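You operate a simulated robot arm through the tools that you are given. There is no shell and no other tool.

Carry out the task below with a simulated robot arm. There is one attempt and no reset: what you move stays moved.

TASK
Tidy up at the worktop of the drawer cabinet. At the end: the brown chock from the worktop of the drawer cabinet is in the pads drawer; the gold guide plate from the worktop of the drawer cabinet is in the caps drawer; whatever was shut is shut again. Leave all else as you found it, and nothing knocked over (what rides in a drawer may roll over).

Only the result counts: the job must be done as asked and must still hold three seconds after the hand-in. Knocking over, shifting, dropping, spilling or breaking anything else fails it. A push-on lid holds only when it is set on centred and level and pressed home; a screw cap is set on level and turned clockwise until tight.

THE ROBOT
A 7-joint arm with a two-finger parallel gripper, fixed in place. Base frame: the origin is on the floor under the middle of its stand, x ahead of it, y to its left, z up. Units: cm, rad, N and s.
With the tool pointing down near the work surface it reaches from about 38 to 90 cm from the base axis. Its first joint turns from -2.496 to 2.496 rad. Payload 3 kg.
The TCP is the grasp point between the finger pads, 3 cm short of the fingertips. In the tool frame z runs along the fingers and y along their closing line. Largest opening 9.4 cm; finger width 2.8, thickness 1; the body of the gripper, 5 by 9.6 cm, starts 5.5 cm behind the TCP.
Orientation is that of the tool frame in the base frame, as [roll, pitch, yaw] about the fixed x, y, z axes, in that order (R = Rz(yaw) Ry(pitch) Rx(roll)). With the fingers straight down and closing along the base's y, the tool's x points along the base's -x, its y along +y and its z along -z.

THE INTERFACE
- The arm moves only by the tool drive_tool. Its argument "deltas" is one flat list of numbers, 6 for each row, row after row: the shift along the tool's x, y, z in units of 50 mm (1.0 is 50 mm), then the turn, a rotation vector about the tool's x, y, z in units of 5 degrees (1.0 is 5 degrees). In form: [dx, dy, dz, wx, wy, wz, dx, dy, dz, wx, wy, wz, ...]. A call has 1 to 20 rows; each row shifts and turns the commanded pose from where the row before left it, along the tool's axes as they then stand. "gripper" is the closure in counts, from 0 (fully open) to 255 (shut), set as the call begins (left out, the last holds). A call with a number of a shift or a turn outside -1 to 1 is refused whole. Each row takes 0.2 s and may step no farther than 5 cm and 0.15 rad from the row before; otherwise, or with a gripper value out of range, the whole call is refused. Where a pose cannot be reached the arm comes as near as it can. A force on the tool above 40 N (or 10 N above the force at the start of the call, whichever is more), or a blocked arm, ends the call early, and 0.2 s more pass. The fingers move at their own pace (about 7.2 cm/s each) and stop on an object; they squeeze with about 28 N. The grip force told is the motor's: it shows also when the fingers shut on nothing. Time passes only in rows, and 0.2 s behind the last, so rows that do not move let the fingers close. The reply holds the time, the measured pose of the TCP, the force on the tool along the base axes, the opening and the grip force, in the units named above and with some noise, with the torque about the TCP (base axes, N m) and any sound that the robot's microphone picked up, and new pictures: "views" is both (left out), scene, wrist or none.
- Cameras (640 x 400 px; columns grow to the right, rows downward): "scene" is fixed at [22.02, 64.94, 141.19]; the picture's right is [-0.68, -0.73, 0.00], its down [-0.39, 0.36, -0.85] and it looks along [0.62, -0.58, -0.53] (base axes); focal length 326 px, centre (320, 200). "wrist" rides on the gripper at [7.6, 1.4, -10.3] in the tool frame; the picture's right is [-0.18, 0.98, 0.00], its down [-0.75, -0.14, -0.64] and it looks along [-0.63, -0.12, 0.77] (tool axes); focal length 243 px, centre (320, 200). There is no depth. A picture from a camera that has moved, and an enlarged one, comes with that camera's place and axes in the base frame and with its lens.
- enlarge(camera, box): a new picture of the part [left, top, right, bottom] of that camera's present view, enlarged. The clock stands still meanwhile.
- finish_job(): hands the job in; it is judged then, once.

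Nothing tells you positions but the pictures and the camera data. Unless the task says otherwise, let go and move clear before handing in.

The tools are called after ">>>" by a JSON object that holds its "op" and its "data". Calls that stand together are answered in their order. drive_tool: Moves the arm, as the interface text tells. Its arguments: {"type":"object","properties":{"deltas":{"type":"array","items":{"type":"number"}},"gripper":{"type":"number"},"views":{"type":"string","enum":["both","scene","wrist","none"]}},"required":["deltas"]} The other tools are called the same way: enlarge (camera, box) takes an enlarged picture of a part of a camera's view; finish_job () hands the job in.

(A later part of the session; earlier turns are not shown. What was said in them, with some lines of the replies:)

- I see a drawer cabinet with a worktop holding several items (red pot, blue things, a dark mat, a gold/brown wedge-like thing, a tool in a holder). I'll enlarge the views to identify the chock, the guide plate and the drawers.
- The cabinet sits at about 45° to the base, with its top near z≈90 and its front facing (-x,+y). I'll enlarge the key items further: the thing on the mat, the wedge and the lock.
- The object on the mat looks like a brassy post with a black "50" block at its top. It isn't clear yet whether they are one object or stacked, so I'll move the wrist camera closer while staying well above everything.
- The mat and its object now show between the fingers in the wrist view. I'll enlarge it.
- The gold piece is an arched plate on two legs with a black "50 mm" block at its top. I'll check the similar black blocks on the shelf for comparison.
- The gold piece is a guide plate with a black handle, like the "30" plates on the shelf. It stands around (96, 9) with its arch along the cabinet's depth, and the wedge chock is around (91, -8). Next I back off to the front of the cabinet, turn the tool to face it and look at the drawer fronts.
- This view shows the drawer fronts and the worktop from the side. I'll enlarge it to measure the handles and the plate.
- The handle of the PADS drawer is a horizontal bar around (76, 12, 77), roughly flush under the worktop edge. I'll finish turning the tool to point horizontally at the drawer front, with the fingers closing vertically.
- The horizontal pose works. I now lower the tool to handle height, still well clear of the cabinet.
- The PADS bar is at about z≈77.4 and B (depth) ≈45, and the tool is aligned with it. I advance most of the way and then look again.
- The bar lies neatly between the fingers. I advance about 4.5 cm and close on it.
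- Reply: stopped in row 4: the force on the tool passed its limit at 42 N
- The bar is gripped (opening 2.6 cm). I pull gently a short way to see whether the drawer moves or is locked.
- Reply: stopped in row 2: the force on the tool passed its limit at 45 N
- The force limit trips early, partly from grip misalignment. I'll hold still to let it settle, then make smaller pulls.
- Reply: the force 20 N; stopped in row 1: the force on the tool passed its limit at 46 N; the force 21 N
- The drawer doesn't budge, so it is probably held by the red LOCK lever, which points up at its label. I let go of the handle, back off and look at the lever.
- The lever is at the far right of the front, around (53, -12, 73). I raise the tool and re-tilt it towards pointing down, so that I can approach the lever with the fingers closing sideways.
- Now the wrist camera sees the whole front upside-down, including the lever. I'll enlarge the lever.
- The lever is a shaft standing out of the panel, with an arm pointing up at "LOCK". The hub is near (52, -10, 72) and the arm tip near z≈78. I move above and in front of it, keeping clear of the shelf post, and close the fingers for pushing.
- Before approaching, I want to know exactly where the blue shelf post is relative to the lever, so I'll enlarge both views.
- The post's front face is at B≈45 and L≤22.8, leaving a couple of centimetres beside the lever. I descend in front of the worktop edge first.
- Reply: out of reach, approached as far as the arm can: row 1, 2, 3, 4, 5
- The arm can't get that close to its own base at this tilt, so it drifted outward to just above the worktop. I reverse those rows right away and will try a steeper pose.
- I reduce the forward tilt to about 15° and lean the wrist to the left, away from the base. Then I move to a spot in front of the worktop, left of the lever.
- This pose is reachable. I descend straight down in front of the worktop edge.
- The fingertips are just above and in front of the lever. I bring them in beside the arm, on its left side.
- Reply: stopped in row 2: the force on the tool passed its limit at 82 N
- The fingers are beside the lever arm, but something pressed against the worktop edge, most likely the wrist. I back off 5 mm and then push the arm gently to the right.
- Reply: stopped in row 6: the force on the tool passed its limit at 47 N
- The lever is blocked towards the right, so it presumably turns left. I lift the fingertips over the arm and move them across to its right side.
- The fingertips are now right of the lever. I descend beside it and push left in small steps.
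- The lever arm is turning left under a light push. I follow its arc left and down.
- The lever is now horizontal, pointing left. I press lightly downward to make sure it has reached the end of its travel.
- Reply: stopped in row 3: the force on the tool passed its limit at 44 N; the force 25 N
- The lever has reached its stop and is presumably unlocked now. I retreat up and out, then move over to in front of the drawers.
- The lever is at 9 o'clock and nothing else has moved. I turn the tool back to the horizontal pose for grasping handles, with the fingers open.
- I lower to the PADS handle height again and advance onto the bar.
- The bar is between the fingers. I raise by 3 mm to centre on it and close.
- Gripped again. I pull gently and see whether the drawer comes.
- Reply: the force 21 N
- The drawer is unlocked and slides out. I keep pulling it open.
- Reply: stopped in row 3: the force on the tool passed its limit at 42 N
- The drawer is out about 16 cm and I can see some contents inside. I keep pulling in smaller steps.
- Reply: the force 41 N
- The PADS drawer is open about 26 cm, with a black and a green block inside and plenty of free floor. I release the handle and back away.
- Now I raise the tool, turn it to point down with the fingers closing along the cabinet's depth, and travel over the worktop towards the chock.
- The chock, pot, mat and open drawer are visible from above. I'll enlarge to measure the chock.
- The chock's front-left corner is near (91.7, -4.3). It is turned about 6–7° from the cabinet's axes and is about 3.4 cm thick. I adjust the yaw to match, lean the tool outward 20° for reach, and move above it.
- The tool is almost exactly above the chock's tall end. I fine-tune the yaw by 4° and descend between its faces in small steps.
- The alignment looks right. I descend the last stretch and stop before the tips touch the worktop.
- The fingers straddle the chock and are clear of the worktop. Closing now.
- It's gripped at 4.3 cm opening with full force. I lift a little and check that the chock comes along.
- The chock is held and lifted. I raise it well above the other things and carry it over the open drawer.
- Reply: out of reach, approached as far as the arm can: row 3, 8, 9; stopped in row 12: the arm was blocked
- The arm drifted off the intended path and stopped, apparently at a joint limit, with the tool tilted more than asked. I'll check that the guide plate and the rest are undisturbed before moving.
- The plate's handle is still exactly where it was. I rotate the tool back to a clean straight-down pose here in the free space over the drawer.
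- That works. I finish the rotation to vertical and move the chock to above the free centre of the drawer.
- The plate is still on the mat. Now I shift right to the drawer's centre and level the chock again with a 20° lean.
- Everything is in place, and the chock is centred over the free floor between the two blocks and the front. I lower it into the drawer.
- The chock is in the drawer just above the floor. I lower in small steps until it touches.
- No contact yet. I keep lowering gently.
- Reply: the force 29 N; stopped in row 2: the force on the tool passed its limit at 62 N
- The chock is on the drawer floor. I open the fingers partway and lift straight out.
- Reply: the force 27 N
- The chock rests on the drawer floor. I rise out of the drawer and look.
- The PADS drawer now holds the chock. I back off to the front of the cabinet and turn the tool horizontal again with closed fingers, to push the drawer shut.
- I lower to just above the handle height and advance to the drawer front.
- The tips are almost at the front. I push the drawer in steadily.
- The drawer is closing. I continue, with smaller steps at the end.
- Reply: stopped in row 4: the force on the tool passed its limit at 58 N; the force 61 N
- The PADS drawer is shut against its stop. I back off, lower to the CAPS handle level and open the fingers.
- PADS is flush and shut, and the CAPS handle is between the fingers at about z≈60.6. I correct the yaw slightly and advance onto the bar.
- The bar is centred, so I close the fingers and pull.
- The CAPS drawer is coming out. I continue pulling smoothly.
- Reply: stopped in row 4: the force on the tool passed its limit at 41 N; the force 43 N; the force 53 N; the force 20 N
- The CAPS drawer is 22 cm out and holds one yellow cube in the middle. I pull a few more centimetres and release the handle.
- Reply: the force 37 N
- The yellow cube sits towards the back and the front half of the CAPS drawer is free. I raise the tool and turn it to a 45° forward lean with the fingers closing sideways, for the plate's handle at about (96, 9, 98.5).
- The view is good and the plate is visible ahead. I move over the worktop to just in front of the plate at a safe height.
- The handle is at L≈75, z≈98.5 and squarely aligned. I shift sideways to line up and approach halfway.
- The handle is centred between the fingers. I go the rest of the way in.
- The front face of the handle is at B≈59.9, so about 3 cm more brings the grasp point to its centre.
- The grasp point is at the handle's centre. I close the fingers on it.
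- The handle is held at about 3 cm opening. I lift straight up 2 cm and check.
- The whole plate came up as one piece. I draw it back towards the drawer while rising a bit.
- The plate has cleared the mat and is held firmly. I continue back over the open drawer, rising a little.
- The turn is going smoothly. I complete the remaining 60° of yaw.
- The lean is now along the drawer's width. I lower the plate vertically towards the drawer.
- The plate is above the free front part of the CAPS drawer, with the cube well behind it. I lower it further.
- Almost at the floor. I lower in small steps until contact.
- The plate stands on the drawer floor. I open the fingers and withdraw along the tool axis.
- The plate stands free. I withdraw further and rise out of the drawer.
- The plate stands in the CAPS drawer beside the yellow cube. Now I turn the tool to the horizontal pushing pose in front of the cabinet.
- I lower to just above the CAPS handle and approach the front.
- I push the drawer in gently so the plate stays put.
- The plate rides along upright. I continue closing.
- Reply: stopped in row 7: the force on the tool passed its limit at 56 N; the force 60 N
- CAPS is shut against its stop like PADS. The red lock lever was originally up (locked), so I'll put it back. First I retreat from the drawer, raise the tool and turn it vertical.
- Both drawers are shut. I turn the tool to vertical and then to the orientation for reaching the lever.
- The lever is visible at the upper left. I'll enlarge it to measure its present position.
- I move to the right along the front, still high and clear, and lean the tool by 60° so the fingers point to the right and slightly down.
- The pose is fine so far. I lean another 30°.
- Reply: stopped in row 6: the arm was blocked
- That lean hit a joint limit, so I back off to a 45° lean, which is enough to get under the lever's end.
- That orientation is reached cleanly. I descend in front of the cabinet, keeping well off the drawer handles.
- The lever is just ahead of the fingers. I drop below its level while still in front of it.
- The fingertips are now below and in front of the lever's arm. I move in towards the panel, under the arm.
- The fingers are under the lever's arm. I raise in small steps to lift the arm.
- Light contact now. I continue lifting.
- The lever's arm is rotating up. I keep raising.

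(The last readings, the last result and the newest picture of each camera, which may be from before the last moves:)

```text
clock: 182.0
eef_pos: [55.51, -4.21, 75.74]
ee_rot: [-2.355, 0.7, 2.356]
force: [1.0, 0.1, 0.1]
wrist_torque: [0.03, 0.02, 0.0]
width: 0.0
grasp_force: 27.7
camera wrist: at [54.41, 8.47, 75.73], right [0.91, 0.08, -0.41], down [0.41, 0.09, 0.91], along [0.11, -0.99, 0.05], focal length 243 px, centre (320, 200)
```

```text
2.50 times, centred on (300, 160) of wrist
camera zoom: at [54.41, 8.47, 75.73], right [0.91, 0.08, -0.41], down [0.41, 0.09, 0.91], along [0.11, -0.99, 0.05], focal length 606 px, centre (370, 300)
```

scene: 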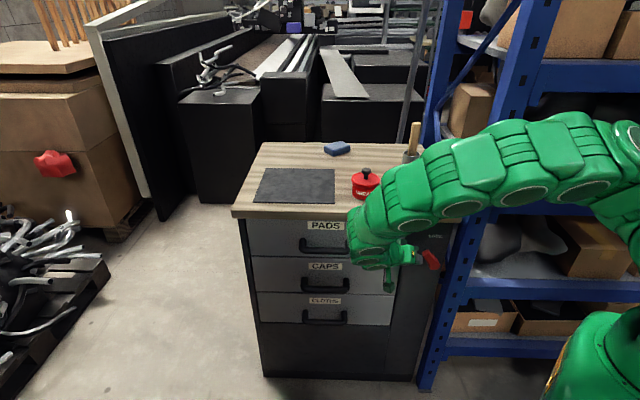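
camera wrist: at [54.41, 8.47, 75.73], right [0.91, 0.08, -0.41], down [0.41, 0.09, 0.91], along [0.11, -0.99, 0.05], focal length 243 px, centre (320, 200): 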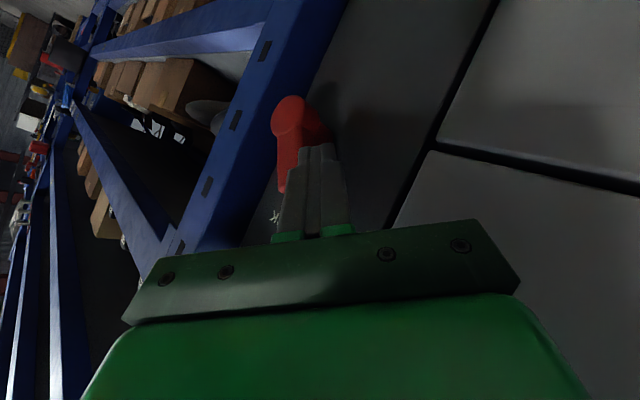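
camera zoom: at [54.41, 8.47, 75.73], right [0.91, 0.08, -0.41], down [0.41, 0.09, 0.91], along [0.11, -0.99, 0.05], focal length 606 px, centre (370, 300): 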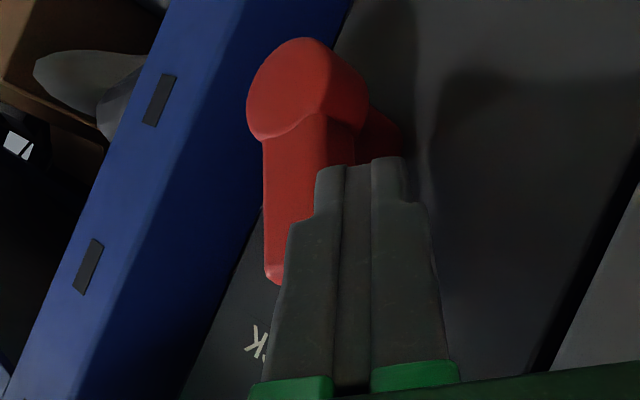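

The arm is about 30° from upright. Now I push to the right to bring it fully up.

>>> {"op": "drive_tool", "data": {"deltas": [-0.0193, -0.087, 0.0545, 0, 0, 0, -0.0193, -0.087, 0.0545, 0, 0, 0, -0.0193, -0.087, 0.0545, 0, 0, 0, -0.0193, -0.087, 0.0545, 0, 0, 0]}}

>>> {"op": "enlarge", "data": {"camera": "scene", "box": [340, 200, 460, 320]}}

>>> {"op": "enlarge", "data": {"camera": "wrist", "box": [200, 80, 400, 240]}}

```text
clock: 183.0
eef_pos: [54.16, -5.69, 76.27]
ee_rot: [-2.359, 0.699, 2.356]
force: [0.2, 0.0, -0.3]
wrist_torque: [-0.03, 0.01, 0.04]
width: 0.0
grasp_force: 28.0
camera wrist: at [53.07, 7.13, 76.33], right [0.91, 0.08, -0.41], down [0.41, 0.09, 0.91], along [0.11, -0.99, 0.05], focal length 243 px, centre (320, 200)
```

scene: 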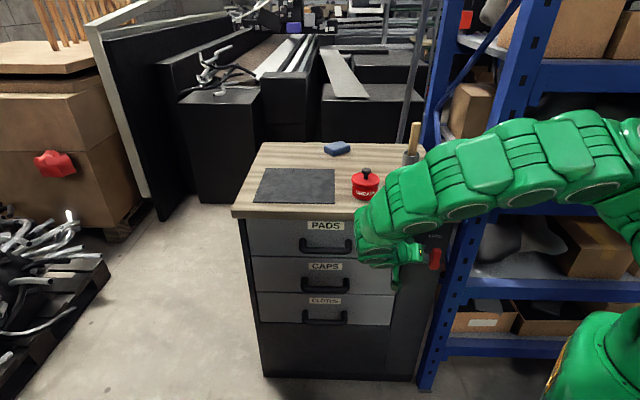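
wrist: 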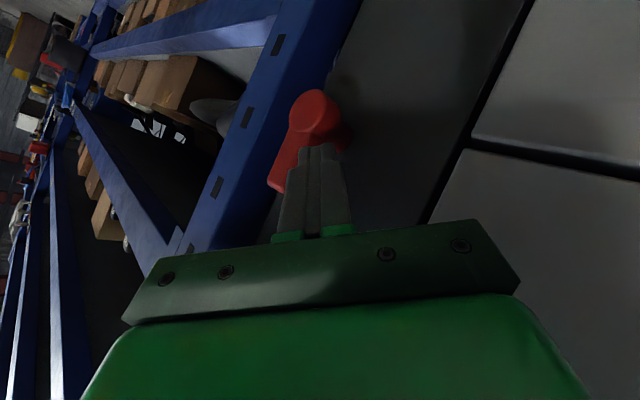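

```text
3.33 times, centred on (400, 260) of scene
camera zoom: at [22.02, 64.94, 141.19], right [-0.68, -0.73, 0.0], down [-0.39, 0.36, -0.85], along [0.62, -0.58, -0.53], focal length 1088 px, centre (53, 0)
```

zoom: 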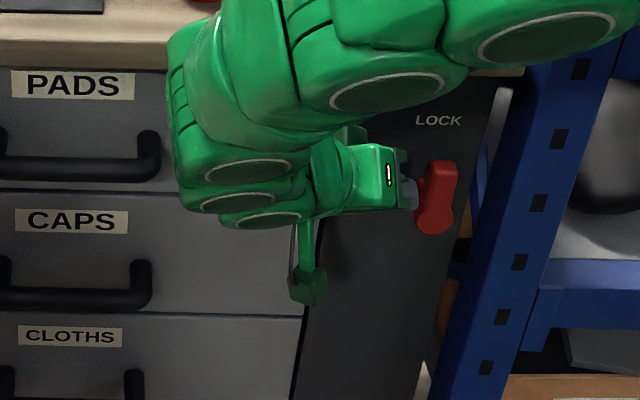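

```text
2.50 times, centred on (300, 160) of wrist
camera zoom: at [53.07, 7.13, 76.33], right [0.91, 0.08, -0.41], down [0.41, 0.09, 0.91], along [0.11, -0.99, 0.05], focal length 606 px, centre (370, 300)
```

zoom: 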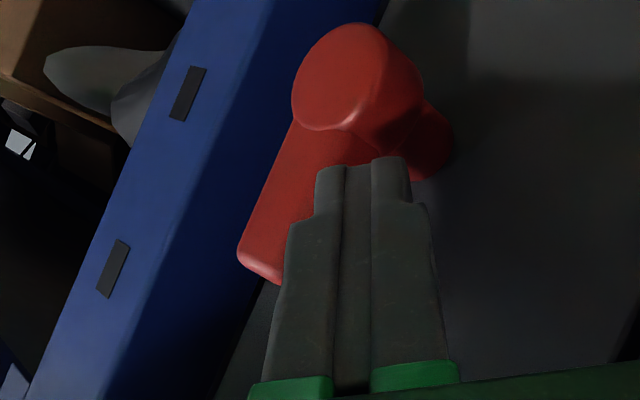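

Nearly upright. I push a little more until it meets its stop.

>>> {"op": "drive_tool", "data": {"deltas": [0, -0.06, 0.04, 0, 0, 0, 0, -0.06, 0.04, 0, 0, 0, 0, -0.06, 0.04, 0, 0, 0, 0, -0.06, 0.04, 0, 0, 0]}}

>>> {"op": "enlarge", "data": {"camera": "scene", "box": [410, 220, 460, 280]}}

```text
clock: 184.0
eef_pos: [53.53, -6.41, 76.47]
ee_rot: [-2.376, 0.701, 2.351]
force: [9.9, 82.0, 18.9]
wrist_torque: [0.39, 0.12, -0.69]
width: 0.0
grasp_force: 27.8
stopped in row 4: the force on the tool passed its limit at 46 N (the readings are from after the stop); the commanded pose is now the measured one
camera wrist: at [52.24, 6.37, 76.58], right [0.91, 0.09, -0.4], down [0.39, 0.09, 0.91], along [0.12, -0.99, 0.05], focal length 243 px, centre (320, 200)
```

scene: 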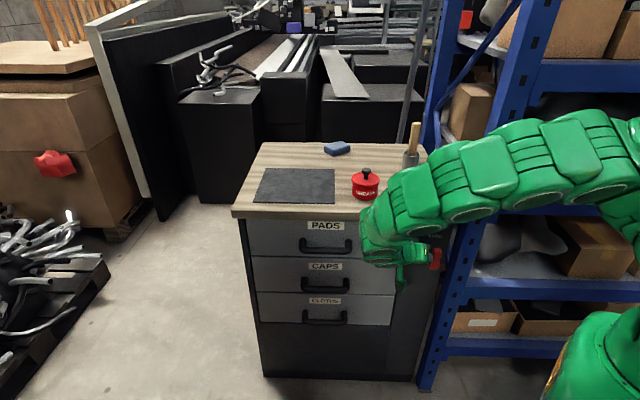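
wrist: 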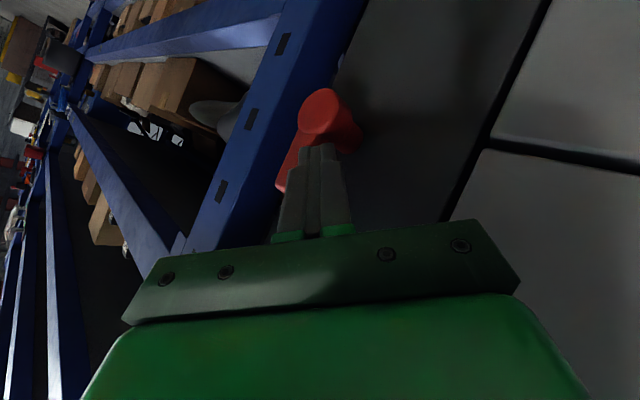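

```text
6.67 times, centred on (435, 250) of scene
camera zoom: at [22.02, 64.94, 141.19], right [-0.68, -0.73, 0.0], down [-0.39, 0.36, -0.85], along [0.62, -0.58, -0.53], focal length 2177 px, centre (-447, -133)
```

zoom: 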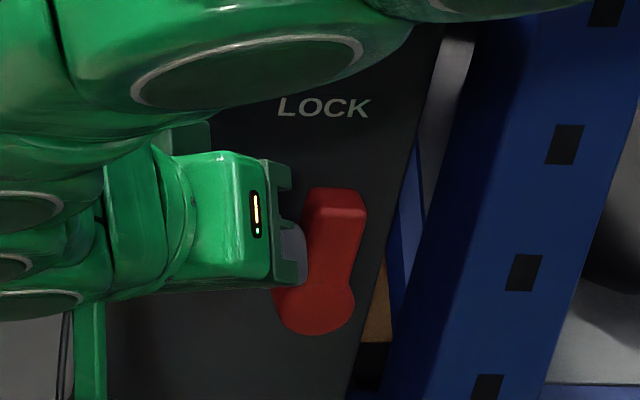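

The lever is back at its upright stop. I relieve the pressure right away by backing off to the left, then away from the panel.

>>> {"op": "drive_tool", "data": {"deltas": [0, 0.141, -0.141, 0, 0, 0, 0, 0.141, -0.141, 0, 0, 0, 0.4, -0.1, -0.38, 0, 0, 0, 0.4, -0.1, -0.38, 0, 0, 0, 0.4, -0.1, -0.38, 0, 0, 0]}}

>>> {"op": "enlarge", "data": {"camera": "scene", "box": [410, 220, 460, 280]}}

```text
clock: 185.2
eef_pos: [51.08, 2.16, 76.58]
ee_rot: [-2.368, 0.701, 2.351]
force: [0.1, -0.5, -0.4]
wrist_torque: [0.01, 0.02, 0.05]
width: 0.0
grasp_force: 28.4
camera wrist: at [49.98, 14.91, 76.68], right [0.91, 0.08, -0.41], down [0.4, 0.09, 0.91], along [0.11, -0.99, 0.05], focal length 243 px, centre (320, 200)
```

scene: 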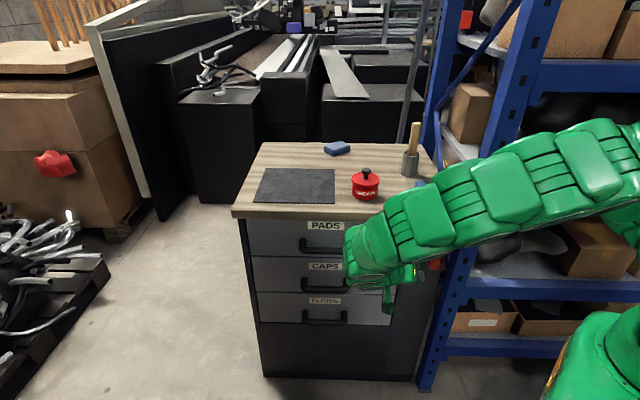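
wrist: 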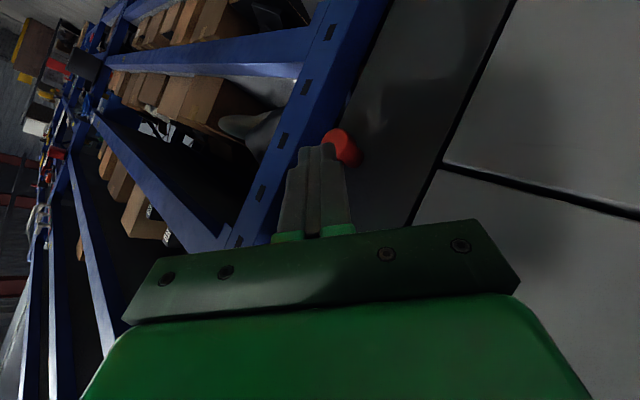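

```text
6.67 times, centred on (435, 250) of scene
camera zoom: at [22.02, 64.94, 141.19], right [-0.68, -0.73, 0.0], down [-0.39, 0.36, -0.85], along [0.62, -0.58, -0.53], focal length 2177 px, centre (-447, -133)
```

zoom: 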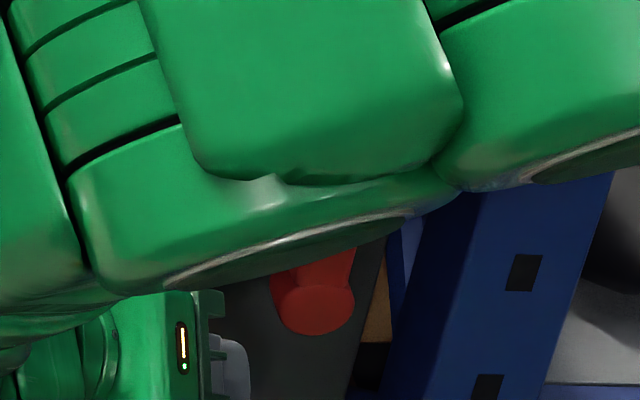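

I move the arm up and out of the way to check the final state.

>>> {"op": "drive_tool", "data": {"deltas": [-0.383, -0.353, -0.731, 0, 0, 0, -0.383, -0.353, -0.731, 0, 0, 0, -0.383, -0.353, -0.731, 0, 0, 0, -0.383, -0.353, -0.731, 0, 0, 0, -0.383, -0.353, -0.731, 0, 0, 0, -0.383, -0.353, -0.731, 0, 0, 0]}}

>>> {"op": "enlarge", "data": {"camera": "scene", "box": [220, 130, 480, 350]}}

```text
clock: 186.6
eef_pos: [52.6, 12.0, 101.5]
ee_rot: [-2.365, 0.701, 2.353]
force: [-0.3, -0.4, 0.3]
wrist_torque: [0.0, 0.03, 0.01]
width: 0.0
grasp_force: 28.0
camera wrist: at [51.38, 24.86, 101.6], right [0.91, 0.08, -0.41], down [0.4, 0.09, 0.91], along [0.11, -0.99, 0.05], focal length 243 px, centre (320, 200)
```

scene: 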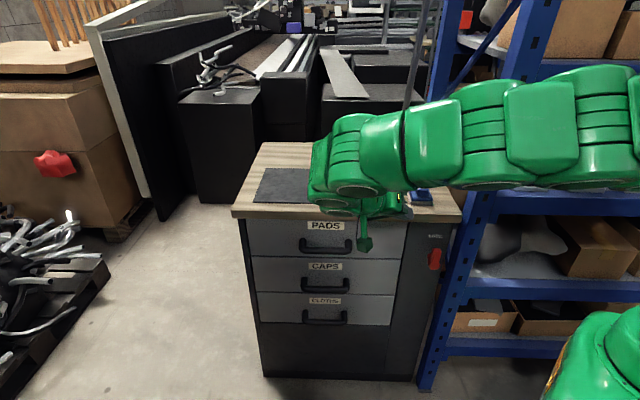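
wrist: 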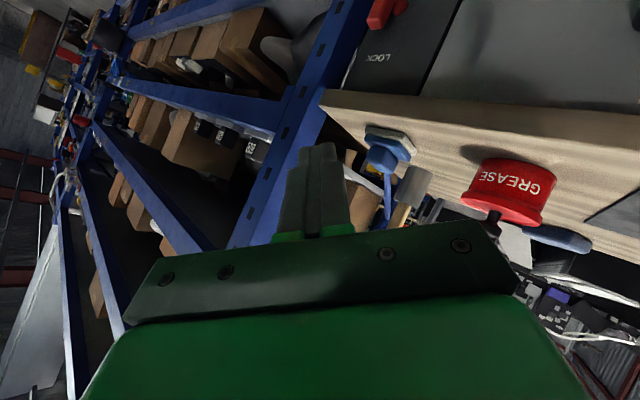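

```text
1.82 times, centred on (350, 240) of scene
camera zoom: at [22.02, 64.94, 141.19], right [-0.68, -0.73, 0.0], down [-0.39, 0.36, -0.85], along [0.62, -0.58, -0.53], focal length 594 px, centre (266, 127)
```

zoom: 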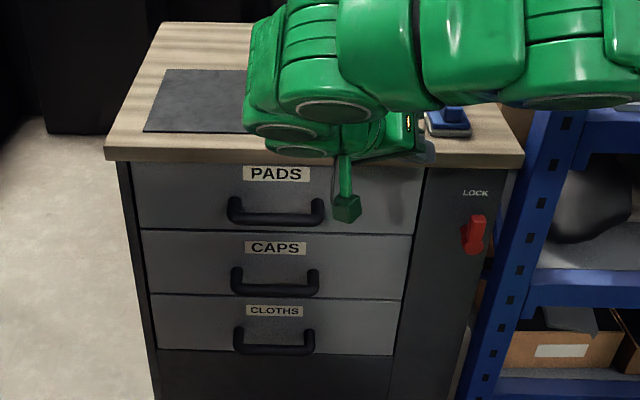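

The lever is upright again and the drawers are shut. I straighten the tool, rise clear, and take a full look at everything.

>>> {"op": "drive_tool", "data": {"deltas": [-0.48, -0.406, -0.406, 0, 0, 0, -0.48, -0.406, -0.406, 0, 0, 0, -0.48, -0.406, -0.406, 0, 0, 0, -0.48, -0.406, -0.406, 0, 0, 0, 0, 0, 0, -1, 0, 0, 0, 0, 0, -1, 0, 0, 0, 0, 0, -1, 0, 0, 0, 0, 0, -1, 0, 0, 0, 0, 0, -1, 0, 0, 0, 0, 0, -1, 0, 0, 0, 0, 0, -1, 0, 0, 0, 0, 0, -1, 0, 0, 0, 0, 0, -1, 0, 0], "views": "none"}}

>>> {"op": "drive_tool", "data": {"deltas": [0, 0, 0, 0, 1, 0, 0, 0, 0, 0, 1, 0, 0, 0, 0, 0, 1, 0, 0, 0, 0, 0, 1, 0, 0, 0, 0, 0, 1, 0, 0, 0, 0, 0, 1, 0, 0, 0, 0, 0, 1, 0, 0, 0, 0, 0, 1, 0, 0, -0.5, -0.4, 0, 0, 0, 0, -0.5, -0.4, 0, 0, 0], "gripper": 0}}

>>> {"op": "enlarge", "data": {"camera": "scene", "box": [220, 120, 480, 350]}}

>>> {"op": "enlarge", "data": {"camera": "scene", "box": [410, 220, 460, 280]}}

```text
clock: 189.4
eef_pos: [52.93, 10.91, 114.78]
ee_rot: [-3.112, 0.683, 2.354]
force: [-0.5, 0.1, -0.9]
wrist_torque: [-0.01, -0.03, -0.03]
width: 0.0
grasp_force: 28.0
```

```text
clock: 191.6
eef_pos: [48.69, 8.46, 120.47]
ee_rot: [3.133, -0.001, 2.355]
force: [0.5, 0.0, 0.2]
wrist_torque: [0.01, -0.03, 0.01]
width: 9.41
grasp_force: 0.0
camera wrist: at [44.12, 14.73, 130.72], right [0.82, 0.57, 0.01], down [0.43, -0.64, 0.64], along [0.37, -0.53, -0.77], focal length 243 px, centre (320, 200)
```

scene: 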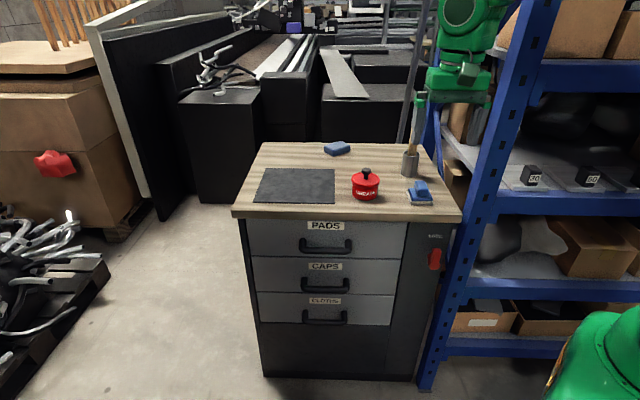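
wrist: 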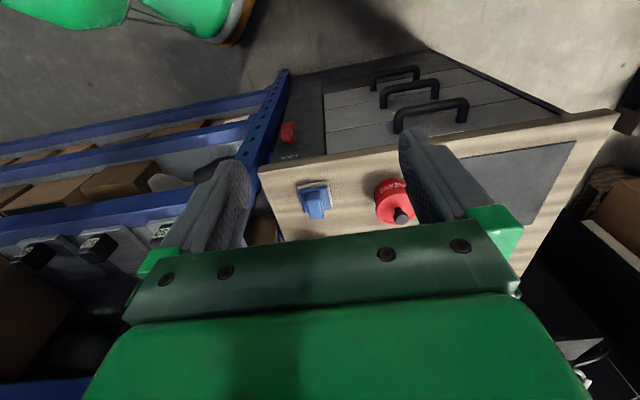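

```text
1.74 times, centred on (350, 235) of scene
camera zoom: at [22.02, 64.94, 141.19], right [-0.68, -0.73, 0.0], down [-0.39, 0.36, -0.85], along [0.62, -0.58, -0.53], focal length 568 px, centre (268, 139)
```

zoom: 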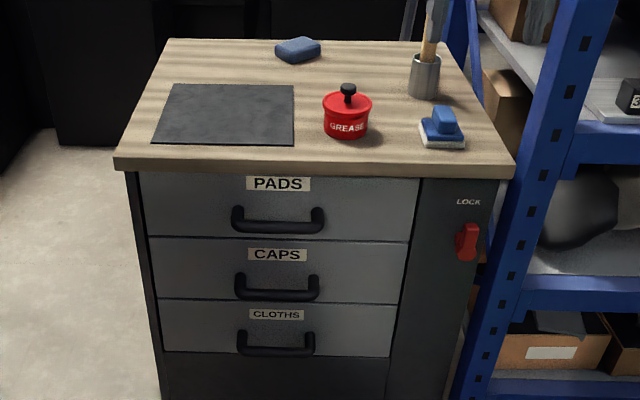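

```text
6.67 times, centred on (435, 250) of scene
camera zoom: at [22.02, 64.94, 141.19], right [-0.68, -0.73, 0.0], down [-0.39, 0.36, -0.85], along [0.62, -0.58, -0.53], focal length 2177 px, centre (-447, -133)
```

zoom: 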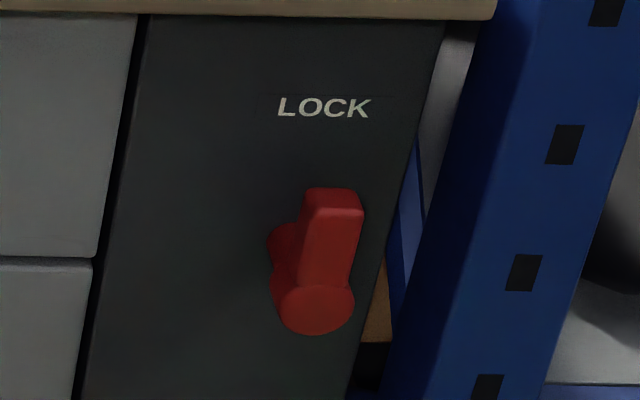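

The lever matches its original picture, and the worktop items look untouched. I'll compare the drawer fronts and the worktop with the starting pictures at the same zoom.

>>> {"op": "enlarge", "data": {"camera": "scene", "box": [240, 210, 400, 310]}}

>>> {"op": "enlarge", "data": {"camera": "scene", "box": [230, 110, 470, 260]}}

```text
4.00 times, centred on (320, 260) of scene
camera zoom: at [22.02, 64.94, 141.19], right [-0.68, -0.73, 0.0], down [-0.39, 0.36, -0.85], along [0.62, -0.58, -0.53], focal length 1306 px, centre (320, -40)
```

zoom: 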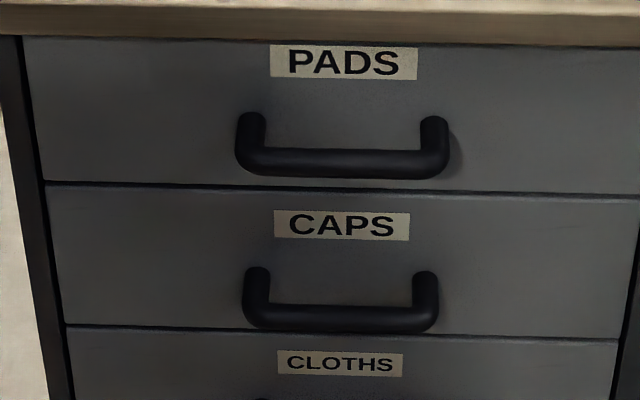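

```text
2.67 times, centred on (350, 185) of scene
camera zoom: at [22.02, 64.94, 141.19], right [-0.68, -0.73, 0.0], down [-0.39, 0.36, -0.85], along [0.62, -0.58, -0.53], focal length 871 px, centre (240, 240)
```

zoom: 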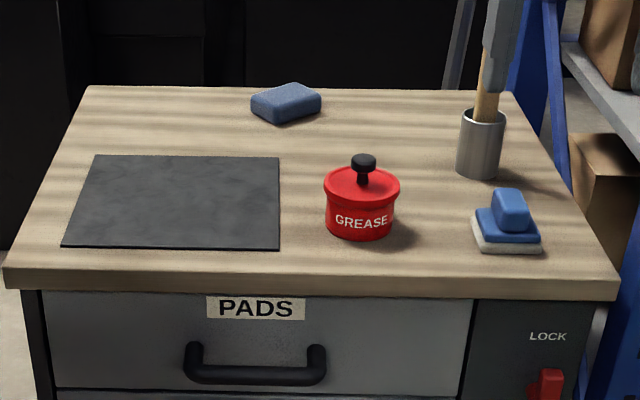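

The drawer fronts, lever, pot, pads, holder and mat all match the starting pictures. The chock is in the PADS drawer and the guide plate is in the CAPS drawer. The gripper is empty and clear, so I'm handing the job in.

>>> {"op": "finish_job", "data": {}}

```text
The job is handed in.
```

The job is handed in. The brown chock is in the PADS drawer and the gold guide plate is in the CAPS drawer. Both drawers are shut again.

The drawers were locked at the start, so I turned the red LOCK lever to open them and put it back upright afterwards. The drawer fronts, the lever and the other things on the worktop looked the same as in the starting pictures when I compared them at the end. Before the drawers closed, the chock was lying on its drawer floor and the plate was standing upright beside the yellow cube. I have not seen inside either drawer since.

Some contacts went over the force limit and stopped the move:
- **Worktop edge:** the gripper pressed against it once, at 82 N, while I was reaching for the lever.
- **LOCK lever:** I pressed it against its stops, up to about 80 N on the tool.
- **Chock:** it was pressed onto the drawer floor at about 62 N.

I saw no damage or movement from any of these.
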